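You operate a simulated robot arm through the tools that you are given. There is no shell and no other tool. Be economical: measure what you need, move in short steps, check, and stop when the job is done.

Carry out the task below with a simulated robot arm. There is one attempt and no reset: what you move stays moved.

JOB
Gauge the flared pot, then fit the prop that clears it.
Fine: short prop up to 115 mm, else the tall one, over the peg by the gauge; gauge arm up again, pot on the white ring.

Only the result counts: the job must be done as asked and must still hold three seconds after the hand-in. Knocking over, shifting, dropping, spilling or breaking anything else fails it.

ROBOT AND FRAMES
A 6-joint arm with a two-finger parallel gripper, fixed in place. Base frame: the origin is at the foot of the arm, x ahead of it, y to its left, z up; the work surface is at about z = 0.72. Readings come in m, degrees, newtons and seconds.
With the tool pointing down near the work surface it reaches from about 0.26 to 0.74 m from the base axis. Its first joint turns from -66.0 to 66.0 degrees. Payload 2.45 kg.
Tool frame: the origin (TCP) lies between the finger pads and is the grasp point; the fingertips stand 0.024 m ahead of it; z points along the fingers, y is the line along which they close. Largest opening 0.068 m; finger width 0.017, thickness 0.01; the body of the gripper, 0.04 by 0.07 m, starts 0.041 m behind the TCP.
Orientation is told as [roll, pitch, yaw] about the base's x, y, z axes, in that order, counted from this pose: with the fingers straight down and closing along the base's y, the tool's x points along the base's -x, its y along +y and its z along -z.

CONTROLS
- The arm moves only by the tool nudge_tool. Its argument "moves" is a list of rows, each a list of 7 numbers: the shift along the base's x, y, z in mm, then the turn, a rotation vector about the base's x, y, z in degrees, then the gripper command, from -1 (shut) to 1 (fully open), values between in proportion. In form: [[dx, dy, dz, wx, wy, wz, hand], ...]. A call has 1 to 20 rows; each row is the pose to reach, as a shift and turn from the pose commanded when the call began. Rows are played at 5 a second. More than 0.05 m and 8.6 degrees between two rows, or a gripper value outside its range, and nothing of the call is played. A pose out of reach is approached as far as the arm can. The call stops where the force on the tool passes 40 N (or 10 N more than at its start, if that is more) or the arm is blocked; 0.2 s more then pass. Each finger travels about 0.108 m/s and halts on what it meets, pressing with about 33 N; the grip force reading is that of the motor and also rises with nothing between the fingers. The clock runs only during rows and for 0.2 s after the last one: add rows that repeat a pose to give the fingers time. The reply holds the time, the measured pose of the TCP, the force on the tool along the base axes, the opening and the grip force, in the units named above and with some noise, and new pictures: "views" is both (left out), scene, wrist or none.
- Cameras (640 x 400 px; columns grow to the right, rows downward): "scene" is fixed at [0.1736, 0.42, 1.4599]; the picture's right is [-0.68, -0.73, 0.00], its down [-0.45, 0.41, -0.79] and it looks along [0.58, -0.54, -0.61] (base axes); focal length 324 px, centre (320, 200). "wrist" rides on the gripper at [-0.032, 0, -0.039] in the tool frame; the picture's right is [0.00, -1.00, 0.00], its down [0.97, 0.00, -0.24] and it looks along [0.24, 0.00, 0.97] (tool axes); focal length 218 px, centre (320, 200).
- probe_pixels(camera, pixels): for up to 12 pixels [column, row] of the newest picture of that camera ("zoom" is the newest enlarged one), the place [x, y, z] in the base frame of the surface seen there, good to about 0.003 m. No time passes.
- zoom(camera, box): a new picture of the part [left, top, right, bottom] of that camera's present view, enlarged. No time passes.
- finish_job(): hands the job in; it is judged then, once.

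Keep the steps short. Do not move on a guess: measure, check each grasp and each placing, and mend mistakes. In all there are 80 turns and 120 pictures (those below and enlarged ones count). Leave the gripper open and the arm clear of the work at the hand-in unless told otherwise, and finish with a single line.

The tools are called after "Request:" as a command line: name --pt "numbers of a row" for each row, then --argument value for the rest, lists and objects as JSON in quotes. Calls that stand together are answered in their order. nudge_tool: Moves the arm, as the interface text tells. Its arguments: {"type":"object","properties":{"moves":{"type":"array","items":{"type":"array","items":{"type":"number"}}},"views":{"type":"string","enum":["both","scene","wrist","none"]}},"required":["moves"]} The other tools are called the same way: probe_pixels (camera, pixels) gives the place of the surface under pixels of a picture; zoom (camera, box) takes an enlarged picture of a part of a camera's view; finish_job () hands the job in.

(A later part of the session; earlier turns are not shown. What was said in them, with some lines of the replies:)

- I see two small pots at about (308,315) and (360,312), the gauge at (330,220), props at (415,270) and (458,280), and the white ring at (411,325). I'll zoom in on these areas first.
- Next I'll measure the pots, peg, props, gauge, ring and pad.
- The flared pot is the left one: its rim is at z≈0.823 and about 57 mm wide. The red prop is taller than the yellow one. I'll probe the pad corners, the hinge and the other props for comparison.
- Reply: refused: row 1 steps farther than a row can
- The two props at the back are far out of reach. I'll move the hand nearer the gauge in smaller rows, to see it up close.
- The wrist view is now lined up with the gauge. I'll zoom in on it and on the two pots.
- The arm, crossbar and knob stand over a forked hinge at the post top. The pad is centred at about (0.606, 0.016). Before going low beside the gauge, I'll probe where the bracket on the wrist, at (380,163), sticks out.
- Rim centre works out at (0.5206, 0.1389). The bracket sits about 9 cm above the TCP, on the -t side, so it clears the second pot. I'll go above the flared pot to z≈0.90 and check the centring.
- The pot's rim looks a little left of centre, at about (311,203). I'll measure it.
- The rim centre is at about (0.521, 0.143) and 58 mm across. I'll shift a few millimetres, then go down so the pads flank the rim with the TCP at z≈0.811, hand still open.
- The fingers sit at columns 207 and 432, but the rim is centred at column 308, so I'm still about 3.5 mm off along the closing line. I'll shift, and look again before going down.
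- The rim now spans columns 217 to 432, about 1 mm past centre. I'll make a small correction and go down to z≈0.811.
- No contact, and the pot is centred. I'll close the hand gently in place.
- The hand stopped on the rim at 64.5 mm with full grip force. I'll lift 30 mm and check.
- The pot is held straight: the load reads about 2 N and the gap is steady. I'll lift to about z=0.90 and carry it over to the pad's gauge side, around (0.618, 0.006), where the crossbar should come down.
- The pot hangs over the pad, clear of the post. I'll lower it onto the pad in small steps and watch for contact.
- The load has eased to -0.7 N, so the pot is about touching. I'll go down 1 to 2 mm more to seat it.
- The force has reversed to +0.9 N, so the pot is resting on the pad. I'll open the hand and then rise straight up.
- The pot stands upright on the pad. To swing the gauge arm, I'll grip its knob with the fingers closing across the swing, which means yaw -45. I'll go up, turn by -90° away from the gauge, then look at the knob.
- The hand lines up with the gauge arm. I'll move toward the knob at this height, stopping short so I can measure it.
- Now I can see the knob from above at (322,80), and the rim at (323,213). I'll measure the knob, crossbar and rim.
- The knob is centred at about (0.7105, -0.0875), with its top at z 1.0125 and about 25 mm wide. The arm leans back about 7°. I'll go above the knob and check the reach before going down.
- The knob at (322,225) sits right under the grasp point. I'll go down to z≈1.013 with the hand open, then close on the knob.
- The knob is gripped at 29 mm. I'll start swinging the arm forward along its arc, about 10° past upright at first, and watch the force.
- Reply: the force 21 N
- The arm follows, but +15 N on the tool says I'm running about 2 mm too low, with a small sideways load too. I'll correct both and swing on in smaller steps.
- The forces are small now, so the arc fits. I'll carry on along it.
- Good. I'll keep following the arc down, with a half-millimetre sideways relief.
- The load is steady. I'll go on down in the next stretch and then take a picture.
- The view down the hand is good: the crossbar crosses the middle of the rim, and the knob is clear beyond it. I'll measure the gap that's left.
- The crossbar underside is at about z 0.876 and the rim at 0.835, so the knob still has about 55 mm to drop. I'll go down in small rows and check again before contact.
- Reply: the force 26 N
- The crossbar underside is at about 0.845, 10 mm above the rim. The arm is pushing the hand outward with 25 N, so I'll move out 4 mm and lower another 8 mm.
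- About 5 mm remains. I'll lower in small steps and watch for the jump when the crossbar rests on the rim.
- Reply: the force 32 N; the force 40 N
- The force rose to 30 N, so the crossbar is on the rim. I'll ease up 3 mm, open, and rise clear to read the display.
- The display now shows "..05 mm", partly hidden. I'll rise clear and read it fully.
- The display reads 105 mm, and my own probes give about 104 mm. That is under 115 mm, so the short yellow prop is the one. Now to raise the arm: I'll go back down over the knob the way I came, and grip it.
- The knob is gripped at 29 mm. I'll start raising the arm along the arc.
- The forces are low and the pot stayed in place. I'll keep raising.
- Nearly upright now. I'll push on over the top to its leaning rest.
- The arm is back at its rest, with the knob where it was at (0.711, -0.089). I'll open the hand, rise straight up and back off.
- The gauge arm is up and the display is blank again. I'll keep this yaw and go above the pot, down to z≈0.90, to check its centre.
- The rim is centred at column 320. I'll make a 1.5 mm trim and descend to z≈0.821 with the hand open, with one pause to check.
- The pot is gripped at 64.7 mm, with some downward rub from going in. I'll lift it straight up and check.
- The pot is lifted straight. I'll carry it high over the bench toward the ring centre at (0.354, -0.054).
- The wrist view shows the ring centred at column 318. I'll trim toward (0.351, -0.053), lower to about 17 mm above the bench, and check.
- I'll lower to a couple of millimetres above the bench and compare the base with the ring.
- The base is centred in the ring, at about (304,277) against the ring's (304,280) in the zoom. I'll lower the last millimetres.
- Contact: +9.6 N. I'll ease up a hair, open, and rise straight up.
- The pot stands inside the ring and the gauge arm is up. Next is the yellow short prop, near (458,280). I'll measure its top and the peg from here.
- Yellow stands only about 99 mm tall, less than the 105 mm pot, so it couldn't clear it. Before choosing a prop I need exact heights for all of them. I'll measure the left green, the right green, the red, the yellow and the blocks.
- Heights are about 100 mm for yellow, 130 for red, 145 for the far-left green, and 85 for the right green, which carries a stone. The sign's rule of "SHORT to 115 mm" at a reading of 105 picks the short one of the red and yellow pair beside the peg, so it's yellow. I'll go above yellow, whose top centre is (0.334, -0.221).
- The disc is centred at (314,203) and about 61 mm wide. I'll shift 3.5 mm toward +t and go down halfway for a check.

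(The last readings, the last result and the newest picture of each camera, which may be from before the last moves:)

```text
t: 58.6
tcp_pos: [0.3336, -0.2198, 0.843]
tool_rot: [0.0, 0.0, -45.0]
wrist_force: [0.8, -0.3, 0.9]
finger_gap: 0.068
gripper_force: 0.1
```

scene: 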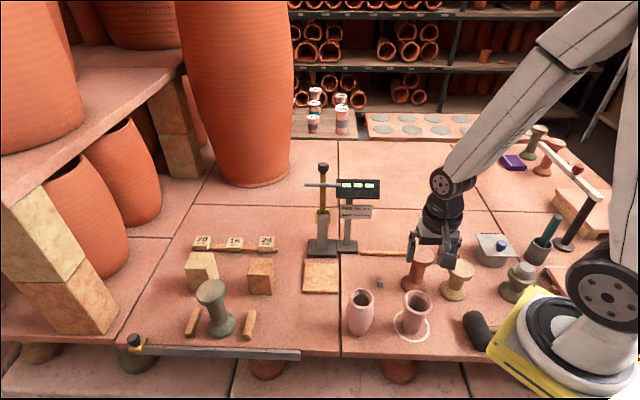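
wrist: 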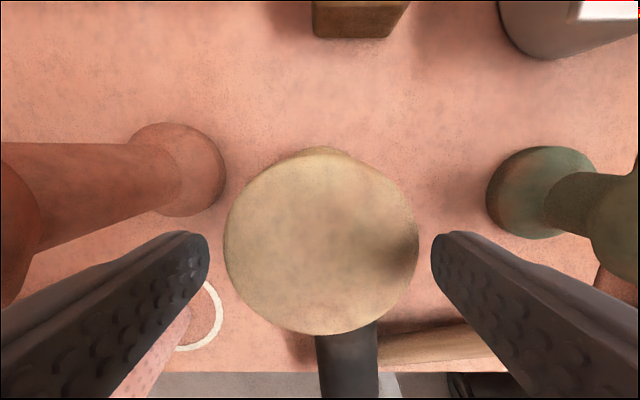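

It's centred at column 320. I'll trim 1.6 mm along +s, descend to z≈0.810 and close.

Request:
nudge_tool --pt "1.1 -1.1 -15 0 0 0 1" --pt "1.1 -1.1 -33 0 0 0 1" --pt "1.1 -1.1 -33 0 0 0 0.8" --pt "1.1 -1.1 -33 0 0 0 0.5" --pt "1.1 -1.1 -33 0 0 0 -0.2" --pt "1.1 -1.1 -33 0 0 0 -0.2" --views "none"

Request:
nudge_tool --pt "0 0 5 0 0 0 -0.2" --pt "0 0 25 0 0 0 -0.2" --pt "0 0 50 0 0 0 -0.2" --pt "0 0 50 0 0 0 -0.2"

```text
t: 60.0
tcp_pos: [0.3341, -0.2216, 0.8093]
tool_rot: [0.1, -0.1, -45.1]
wrist_force: [-18.2, -19.7, -2.8]
finger_gap: 0.0602
gripper_force: 45.0
```

```text
t: 60.3
tcp_pos: [0.3342, -0.2217, 0.8105]
tool_rot: [0.1, 0.1, -45.1]
wrist_force: [-4.3, -9.0, -6.5]
finger_gap: 0.0606
gripper_force: 45.0
stopped in row 1: the force on the tool passed its limit (the readings are from after the stop); the commanded pose is now the measured one
```

scene: 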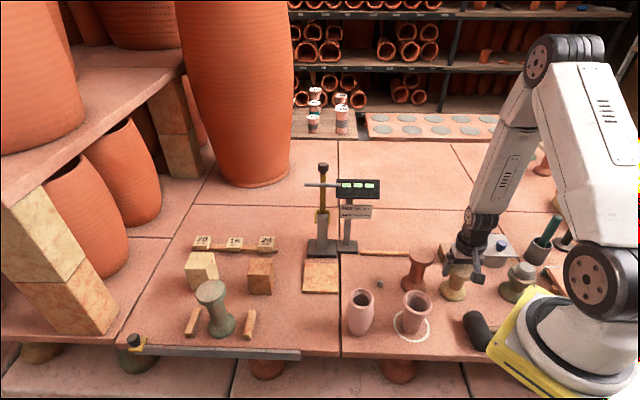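
wrist: 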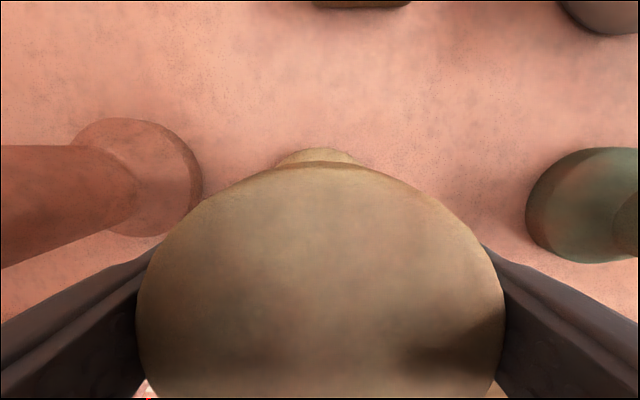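

The lift was stopped by force. The closing load of 27 N sideways, and a motor reading of 45 rather than 33, suggest this yellow piece doesn't slide at all. I'll test once, gently, with a 1 to 3 mm lift.

Request:
nudge_tool --pt "0 0 0.7 0 0 0 -0.2" --pt "0 0 1.4 0 0 0 -0.2" --views "none"

Request:
nudge_tool --pt "0 0 0.7 0 0 0 -0.2" --pt "0 0 1.4 0 0 0 -0.2" --views "none"

```text
t: 60.9
tcp_pos: [0.3345, -0.2202, 0.8098]
tool_rot: [0.0, -0.1, -44.9]
wrist_force: [-1.1, -6.7, -7.3]
finger_gap: 0.0607
gripper_force: 44.5
stopped in row 2: the force on the tool passed its limit (the readings are from after the stop); the commanded pose is now the measured one
```

```text
t: 61.5
tcp_pos: [0.3351, -0.2205, 0.8099]
tool_rot: [0.1, -0.1, -45.0]
wrist_force: [1.4, -3.6, -8.3]
finger_gap: 0.0603
gripper_force: 45.6
stopped in row 2: the force on the tool passed its limit (the readings are from after the stop); the commanded pose is now the measured one
```

The yellow piece is fixed to the bench, so it's scenery. At 100 mm it couldn't clear a 105 mm pot anyway. The short prop must be the 130 mm red one, and the tall one the 145 mm green. I'll open, rise, and look at red.

Request:
nudge_tool --pt "0 0 0 0 0 0 0.9" --pt "0 0 0 0 0 0 1" --pt "0 0 0 0 0 0 1" --pt "0 0 20 0 0 0 1" --pt "0 0 60 0 0 0 1" --pt "0 0 100 0 0 0 1" --pt "0 0 125 0 0 0 1" --pt "40 25 125 0 0 0 1" --pt "80 60 125 0 0 0 1" --pt "80 60 125 0 0 0 1"

Request:
probe_pixels --camera "wrist" --pixels '[[320, 200], [290, 200], [350, 200], [320, 175], [320, 230]]'

```text
refused: row 9 steps farther than a row can; nothing moved
```

```text
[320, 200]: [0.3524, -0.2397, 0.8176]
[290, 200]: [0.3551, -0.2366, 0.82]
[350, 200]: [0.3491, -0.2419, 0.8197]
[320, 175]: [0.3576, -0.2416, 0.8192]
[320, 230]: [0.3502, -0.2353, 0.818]
```

One row was too long a step, so nothing moved. I'll repeat with shorter ones.

Request:
nudge_tool --pt "0 0 0 0 0 0 0.9" --pt "0 0 0 0 0 0 1" --pt "0 0 0 0 0 0 1" --pt "0 0 20 0 0 0 1" --pt "0 0 60 0 0 0 1" --pt "0 0 100 0 0 0 1" --pt "0 0 125 0 0 0 1" --pt "30 20 125 0 0 0 1" --pt "60 40 125 0 0 0 1" --pt "80 60 125 0 0 0 1" --pt "80 60 125 0 0 0 1"

Request:
probe_pixels --camera "wrist" --pixels '[[320, 200], [290, 200], [350, 200], [320, 175], [320, 230]]'

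```text
t: 63.9
tcp_pos: [0.4146, -0.1622, 0.9342]
tool_rot: [0.0, 0.0, -45.1]
wrist_force: [0.7, -1.0, -0.2]
finger_gap: 0.068
gripper_force: 0.1
```

scene: 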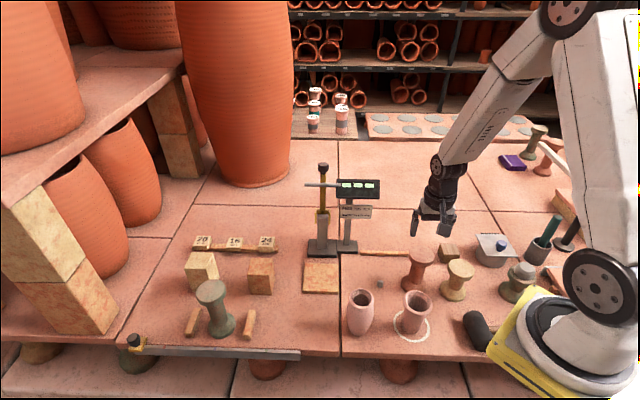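
wrist: 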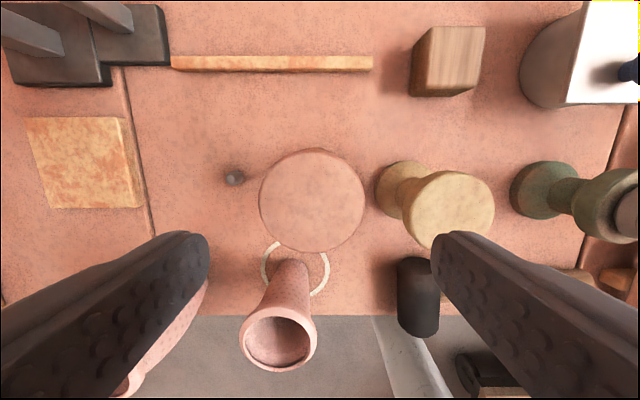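

```text
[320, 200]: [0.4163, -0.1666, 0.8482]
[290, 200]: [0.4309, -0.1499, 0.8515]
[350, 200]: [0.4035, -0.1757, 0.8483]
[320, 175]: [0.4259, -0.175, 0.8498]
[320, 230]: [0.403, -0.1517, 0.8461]
```

The red disc is centred at (311.5,201) and about 63 mm wide. I'll shift 5 mm toward +t and descend halfway.

Request:
nudge_tool --pt "3.5 3.5 -30 0 0 0 1" --pt "3.5 3.5 -62 0 0 0 1" --pt "3.5 3.5 -62 0 0 0 1" --views "wrist"

```text
t: 64.7
tcp_pos: [0.4173, -0.1583, 0.8738]
tool_rot: [0.0, -0.1, -45.0]
wrist_force: [0.2, 0.0, 0.1]
finger_gap: 0.0683
gripper_force: 0.0
```

wrist: 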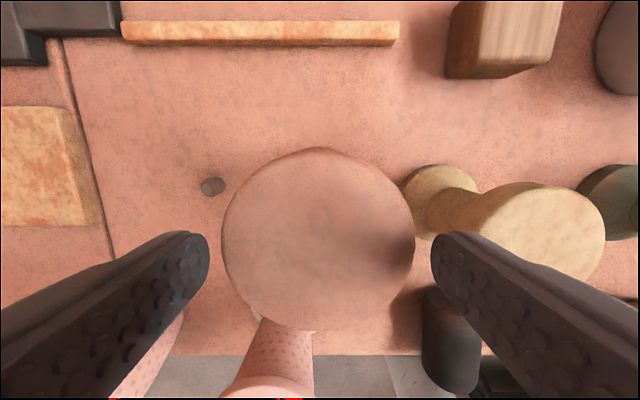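

Request:
nudge_tool --pt "2.2 -1.4 -15 0 0 0 1" --pt "2.2 -1.4 -35 0 0 0 1" --pt "2.2 -1.4 -35 0 0 0 0.8" --pt "2.2 -1.4 -35 0 0 0 0.5" --pt "2.2 -1.4 -35 0 0 0 -0.2" --pt "2.2 -1.4 -35 0 0 0 -0.2" --views "none"

Request:
nudge_tool --pt "0 0 1 0 0 0 -0.2" --pt "0 0 2.5 0 0 0 -0.2" --pt "0 0 2.5 0 0 0 -0.2" --views "none"

```text
t: 66.1
tcp_pos: [0.4188, -0.1603, 0.8398]
tool_rot: [-0.1, 0.0, -45.0]
wrist_force: [0.2, -0.3, -0.4]
finger_gap: 0.0601
gripper_force: 32.7
```

```text
t: 66.9
tcp_pos: [0.4194, -0.1579, 0.8416]
tool_rot: [0.1, -0.2, -45.1]
wrist_force: [0.5, 0.5, -3.2]
finger_gap: 0.0602
gripper_force: 32.3
```

Red moves freely: normal grip force and about 3 N of weight. I'll lift it high, then measure the peg finely.

Request:
nudge_tool --pt "0 0 30 0 0 0 -0.2" --pt "0 0 60 0 0 0 -0.2" --pt "0 0 60 0 0 0 -0.2"

Request:
zoom --camera "scene" --box '[365, 270, 397, 290]'

```text
t: 67.7
tcp_pos: [0.4185, -0.1588, 0.9009]
tool_rot: [0.0, 0.1, -44.9]
wrist_force: [0.7, -0.1, -3.2]
finger_gap: 0.0599
gripper_force: 32.7
```

scene: 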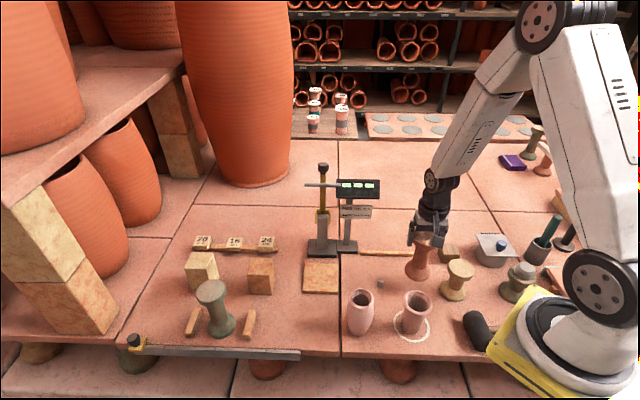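
wrist: 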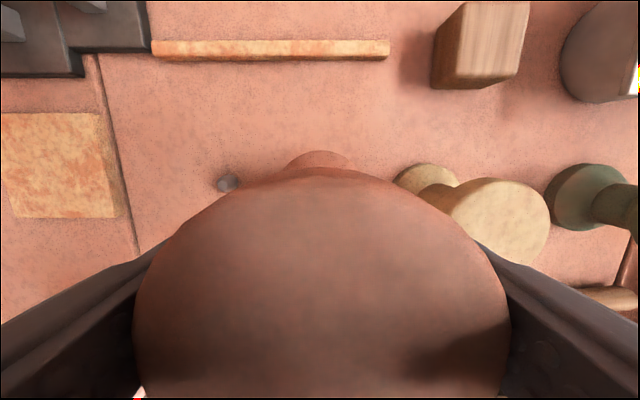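

```text
16.00 times, centred on (381, 280) of scene
```

zoom: 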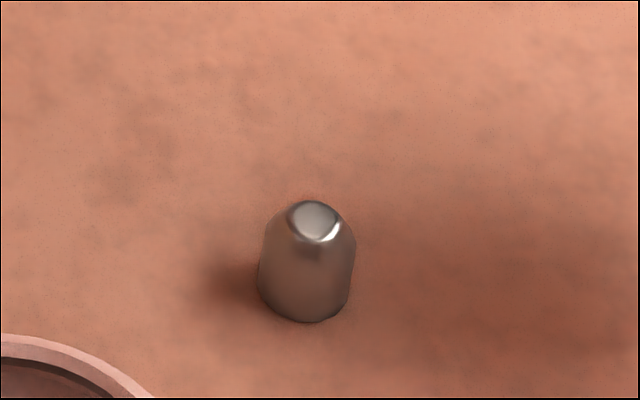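

The peg is clear: about 17 mm wide with a bevelled top at (315,218) in the zoom. I'll probe it from both cameras.

Request:
probe_pixels --camera "zoom" --pixels '[[315, 215], [310, 220], [320, 220], [315, 210], [315, 226], [260, 280], [353, 280], [307, 315], [307, 290], [268, 240], [350, 235]]'

Request:
probe_pixels --camera "wrist" --pixels '[[230, 181], [227, 180], [233, 180], [230, 178], [230, 185]]'

```text
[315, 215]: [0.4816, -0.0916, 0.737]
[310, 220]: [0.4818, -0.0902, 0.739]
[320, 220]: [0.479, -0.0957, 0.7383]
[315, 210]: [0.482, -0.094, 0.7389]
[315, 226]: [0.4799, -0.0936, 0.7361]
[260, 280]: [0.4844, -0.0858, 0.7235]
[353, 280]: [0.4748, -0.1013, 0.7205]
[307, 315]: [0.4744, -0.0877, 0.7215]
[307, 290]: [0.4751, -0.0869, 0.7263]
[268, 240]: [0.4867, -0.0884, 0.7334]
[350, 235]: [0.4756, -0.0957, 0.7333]
```

```text
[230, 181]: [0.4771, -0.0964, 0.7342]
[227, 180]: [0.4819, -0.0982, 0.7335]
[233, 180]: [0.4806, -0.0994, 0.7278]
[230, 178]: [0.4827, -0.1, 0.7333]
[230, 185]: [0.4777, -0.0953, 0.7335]
```

The peg centre is at about (0.4805, -0.0933). I'll carry the prop there at this height, pause, and read the pose.

Request:
nudge_tool --pt "21 22 0 0 0 0 -0.2" --pt "42 44 0 0 0 0 -0.2" --pt "62 65.3 0 0 0 0 -0.2" --pt "62 65.3 0 0 0 0 -0.2" --pt "62 65.3 -20 0 0 0 -0.2" --pt "62 65.3 -36 0 0 0 -0.2" --pt "62 65.3 -36 0 0 0 -0.2" --views "scene"

Request:
zoom --camera "scene" --box '[350, 230, 414, 310]'

Request:
nudge_tool --pt "0 0 0 0 0 0 -0.2" --views "none"

```text
t: 69.3
tcp_pos: [0.4816, -0.0934, 0.8642]
tool_rot: [0.0, -0.2, -44.9]
wrist_force: [0.3, -0.8, -2.7]
finger_gap: 0.0603
gripper_force: 33.2
```

scene: 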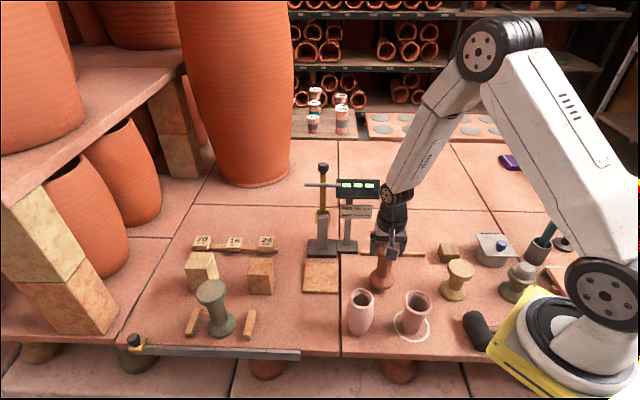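

```text
5.00 times, centred on (382, 270) of scene
```

zoom: 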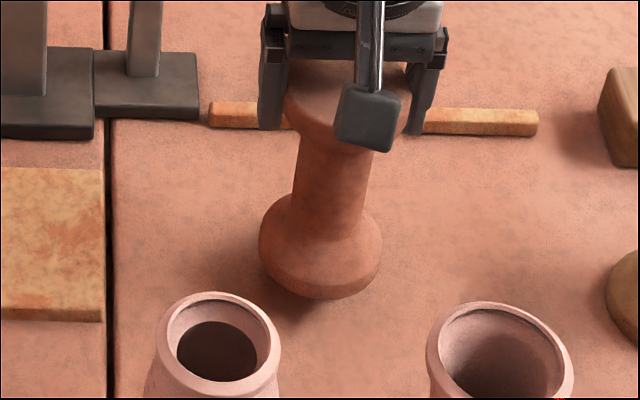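

```text
t: 69.7
tcp_pos: [0.4804, -0.0936, 0.8649]
tool_rot: [0.0, -0.1, -45.0]
wrist_force: [0.0, -0.3, -2.9]
finger_gap: 0.0602
gripper_force: 33.4
```

The pose reads (0.481, -0.0935). As a cross-check, I'll probe the prop's base flange in the zoom, since its middle column looks about 1 px right of the peg.

Request:
probe_pixels --camera "zoom" --pixels '[[262, 245], [379, 245], [320, 294], [263, 250], [378, 250], [300, 180], [365, 180], [332, 180], [320, 285], [262, 240], [380, 240], [320, 270]]'

```text
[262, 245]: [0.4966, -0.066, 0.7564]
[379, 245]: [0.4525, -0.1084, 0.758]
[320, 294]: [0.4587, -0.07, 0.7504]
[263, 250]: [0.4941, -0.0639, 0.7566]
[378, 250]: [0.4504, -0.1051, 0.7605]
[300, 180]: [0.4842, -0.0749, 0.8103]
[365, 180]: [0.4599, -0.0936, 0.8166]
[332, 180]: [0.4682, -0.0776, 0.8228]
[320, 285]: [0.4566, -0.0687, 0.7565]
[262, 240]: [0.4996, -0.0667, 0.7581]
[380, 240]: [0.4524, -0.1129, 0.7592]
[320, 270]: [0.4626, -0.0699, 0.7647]
```

By the same instrument, the prop sits about 2 mm short of the peg, mainly in +x. I'll shift by (+2, 0), then lower in small steps, watching whether it meets the peg top (TCP ≈ 0.857) or slips over it.

Request:
nudge_tool --pt "2 0 0 0 0 0 -0.2" --pt "2 0 -4 0 0 0 -0.2" --pt "2 0 -8 0 0 0 -0.2" --pt "2 0 -11 0 0 0 -0.2" --pt "2 0 -11 0 0 0 -0.2" --views "none"

```text
t: 70.9
tcp_pos: [0.4824, -0.0936, 0.8529]
tool_rot: [0.0, 0.1, -45.1]
wrist_force: [0.8, 0.2, -2.3]
finger_gap: 0.0601
gripper_force: 32.9
```

No resistance with the base at about z 0.733, below the peg's top, so it's going over the peg. I'll continue down.

Request:
nudge_tool --pt "0 0 -3 0 0 0 -0.2" --pt "0 0 -6 0 0 0 -0.2" --pt "0 0 -6 0 0 0 -0.2" --views "none"

```text
t: 71.7
tcp_pos: [0.4843, -0.0941, 0.8484]
tool_rot: [0.0, 0.0, -45.0]
wrist_force: [0.3, 0.5, -3.3]
finger_gap: 0.0601
gripper_force: 33.1
```

Request:
nudge_tool --pt "0 0 -3 0 0 0 -0.2" --pt "0 0 -6 0 0 0 -0.2" --pt "0 0 -6 0 0 0 -0.2" --views "none"

```text
t: 72.5
tcp_pos: [0.4837, -0.0946, 0.8418]
tool_rot: [0.1, -0.1, -45.0]
wrist_force: [0.6, -0.7, -3.1]
finger_gap: 0.0597
gripper_force: 33.1
```

Request:
nudge_tool --pt "0 0 -1.5 0 0 0 -0.2" --pt "0 0 -3 0 0 0 -0.2" --pt "0 0 -3 0 0 0 -0.2" --views "scene"

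Request:
zoom --camera "scene" --box '[350, 230, 414, 310]'

```text
t: 73.3
tcp_pos: [0.484, -0.0951, 0.8387]
tool_rot: [0.0, -0.1, -45.0]
wrist_force: [-12.2, -16.7, 24.9]
finger_gap: 0.06
gripper_force: 33.1
```

scene: 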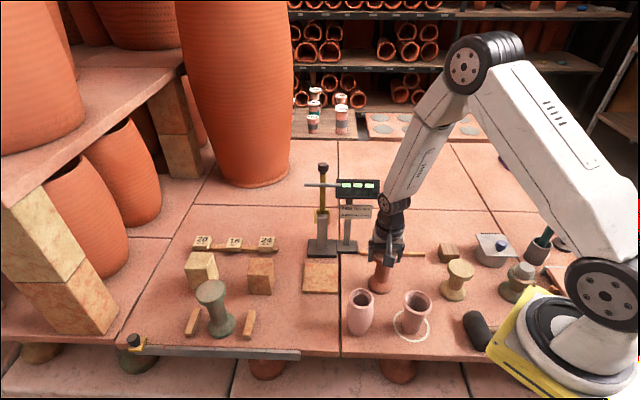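

```text
5.00 times, centred on (382, 270) of scene
```

zoom: 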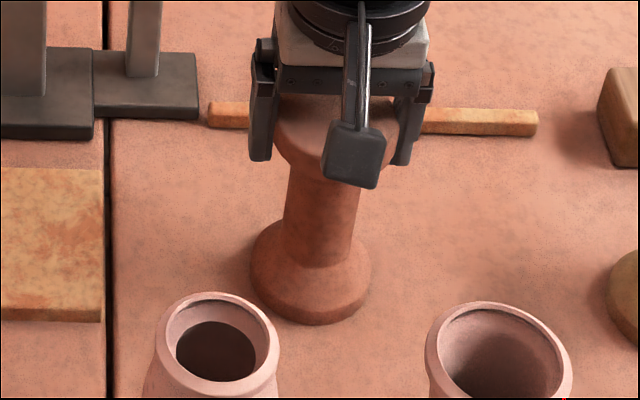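

The prop is seated flush: 25 N of contact with the TCP at its on-bench height, and the base centred at column 380 where the peg is. I'll ease up, open, rise and move clear.

Request:
nudge_tool --pt "0 0 1.2 0 0 0 -0.2" --pt "0 0 1.2 0 0 0 1" --pt "0 0 1.2 0 0 0 1" --pt "0 0 1.2 0 0 0 1" --pt "0 0 12 0 0 0 1" --pt "0 0 40 0 0 0 1" --pt "0 0 85 0 0 0 1" --pt "0 0 130 0 0 0 1" --pt "0 0 170 0 0 0 1" --pt "-20 -40 190 0 0 0 1" --pt "-40 -80 200 0 0 0 1" --pt "-40 -80 200 0 0 0 1"

Request:
zoom --camera "scene" --box '[290, 150, 450, 350]'

Request:
probe_pixels --camera "scene" --pixels '[[383, 250], [378, 246], [390, 248], [383, 256]]'

```text
t: 75.9
tcp_pos: [0.4395, -0.174, 1.0378]
tool_rot: [0.0, 0.0, -45.0]
wrist_force: [-0.4, -0.7, -0.7]
finger_gap: 0.0679
gripper_force: 0.0
```

scene: 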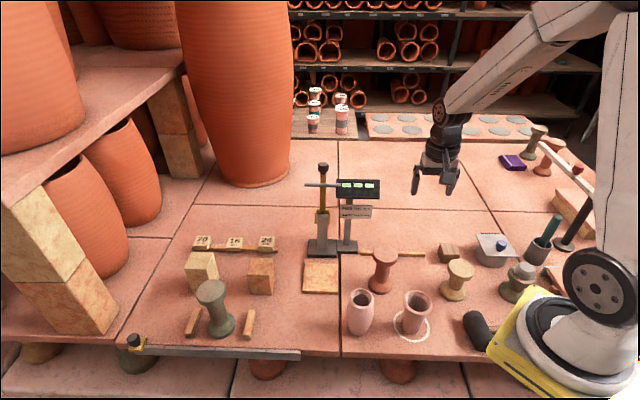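
wrist: 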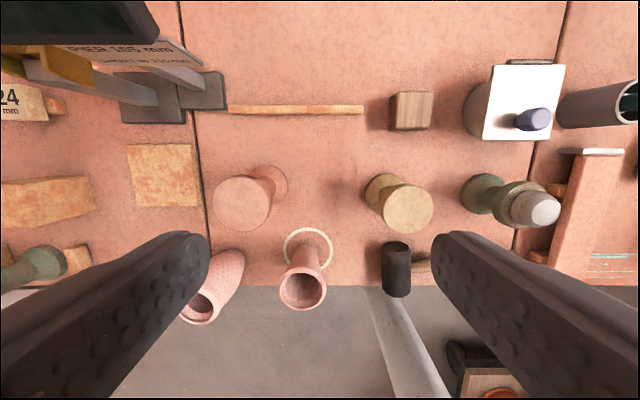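

```text
2.00 times, centred on (370, 250) of scene
```

zoom: 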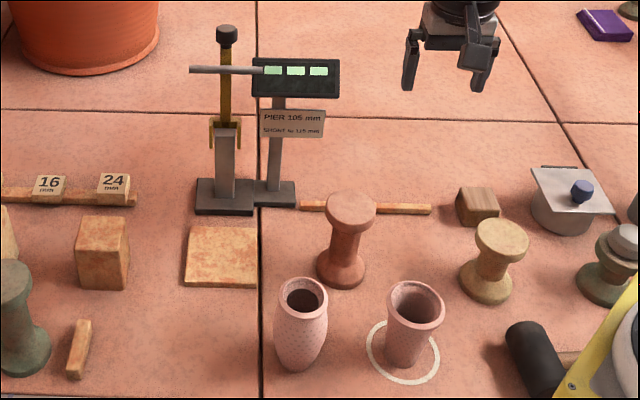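

```text
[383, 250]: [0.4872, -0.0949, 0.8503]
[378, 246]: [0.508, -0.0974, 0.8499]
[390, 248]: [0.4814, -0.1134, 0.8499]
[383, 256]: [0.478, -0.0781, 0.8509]
```

The prop's top is at z 0.850, the same as when it stood on the bench, so it sits flush over the peg. The pot is inside the ring, the gauge arm is up, and the hand is open and clear. I'm handing in.

Request:
finish_job

```text
The job is handed in.
```

Job handed in: the flared pot gauged 105 mm and stands on the white ring, the gauge arm is up, and the red 130 mm prop is over the peg, taken as the short one because the shorter yellow piece is fixed to the bench and too low to clear the pot.
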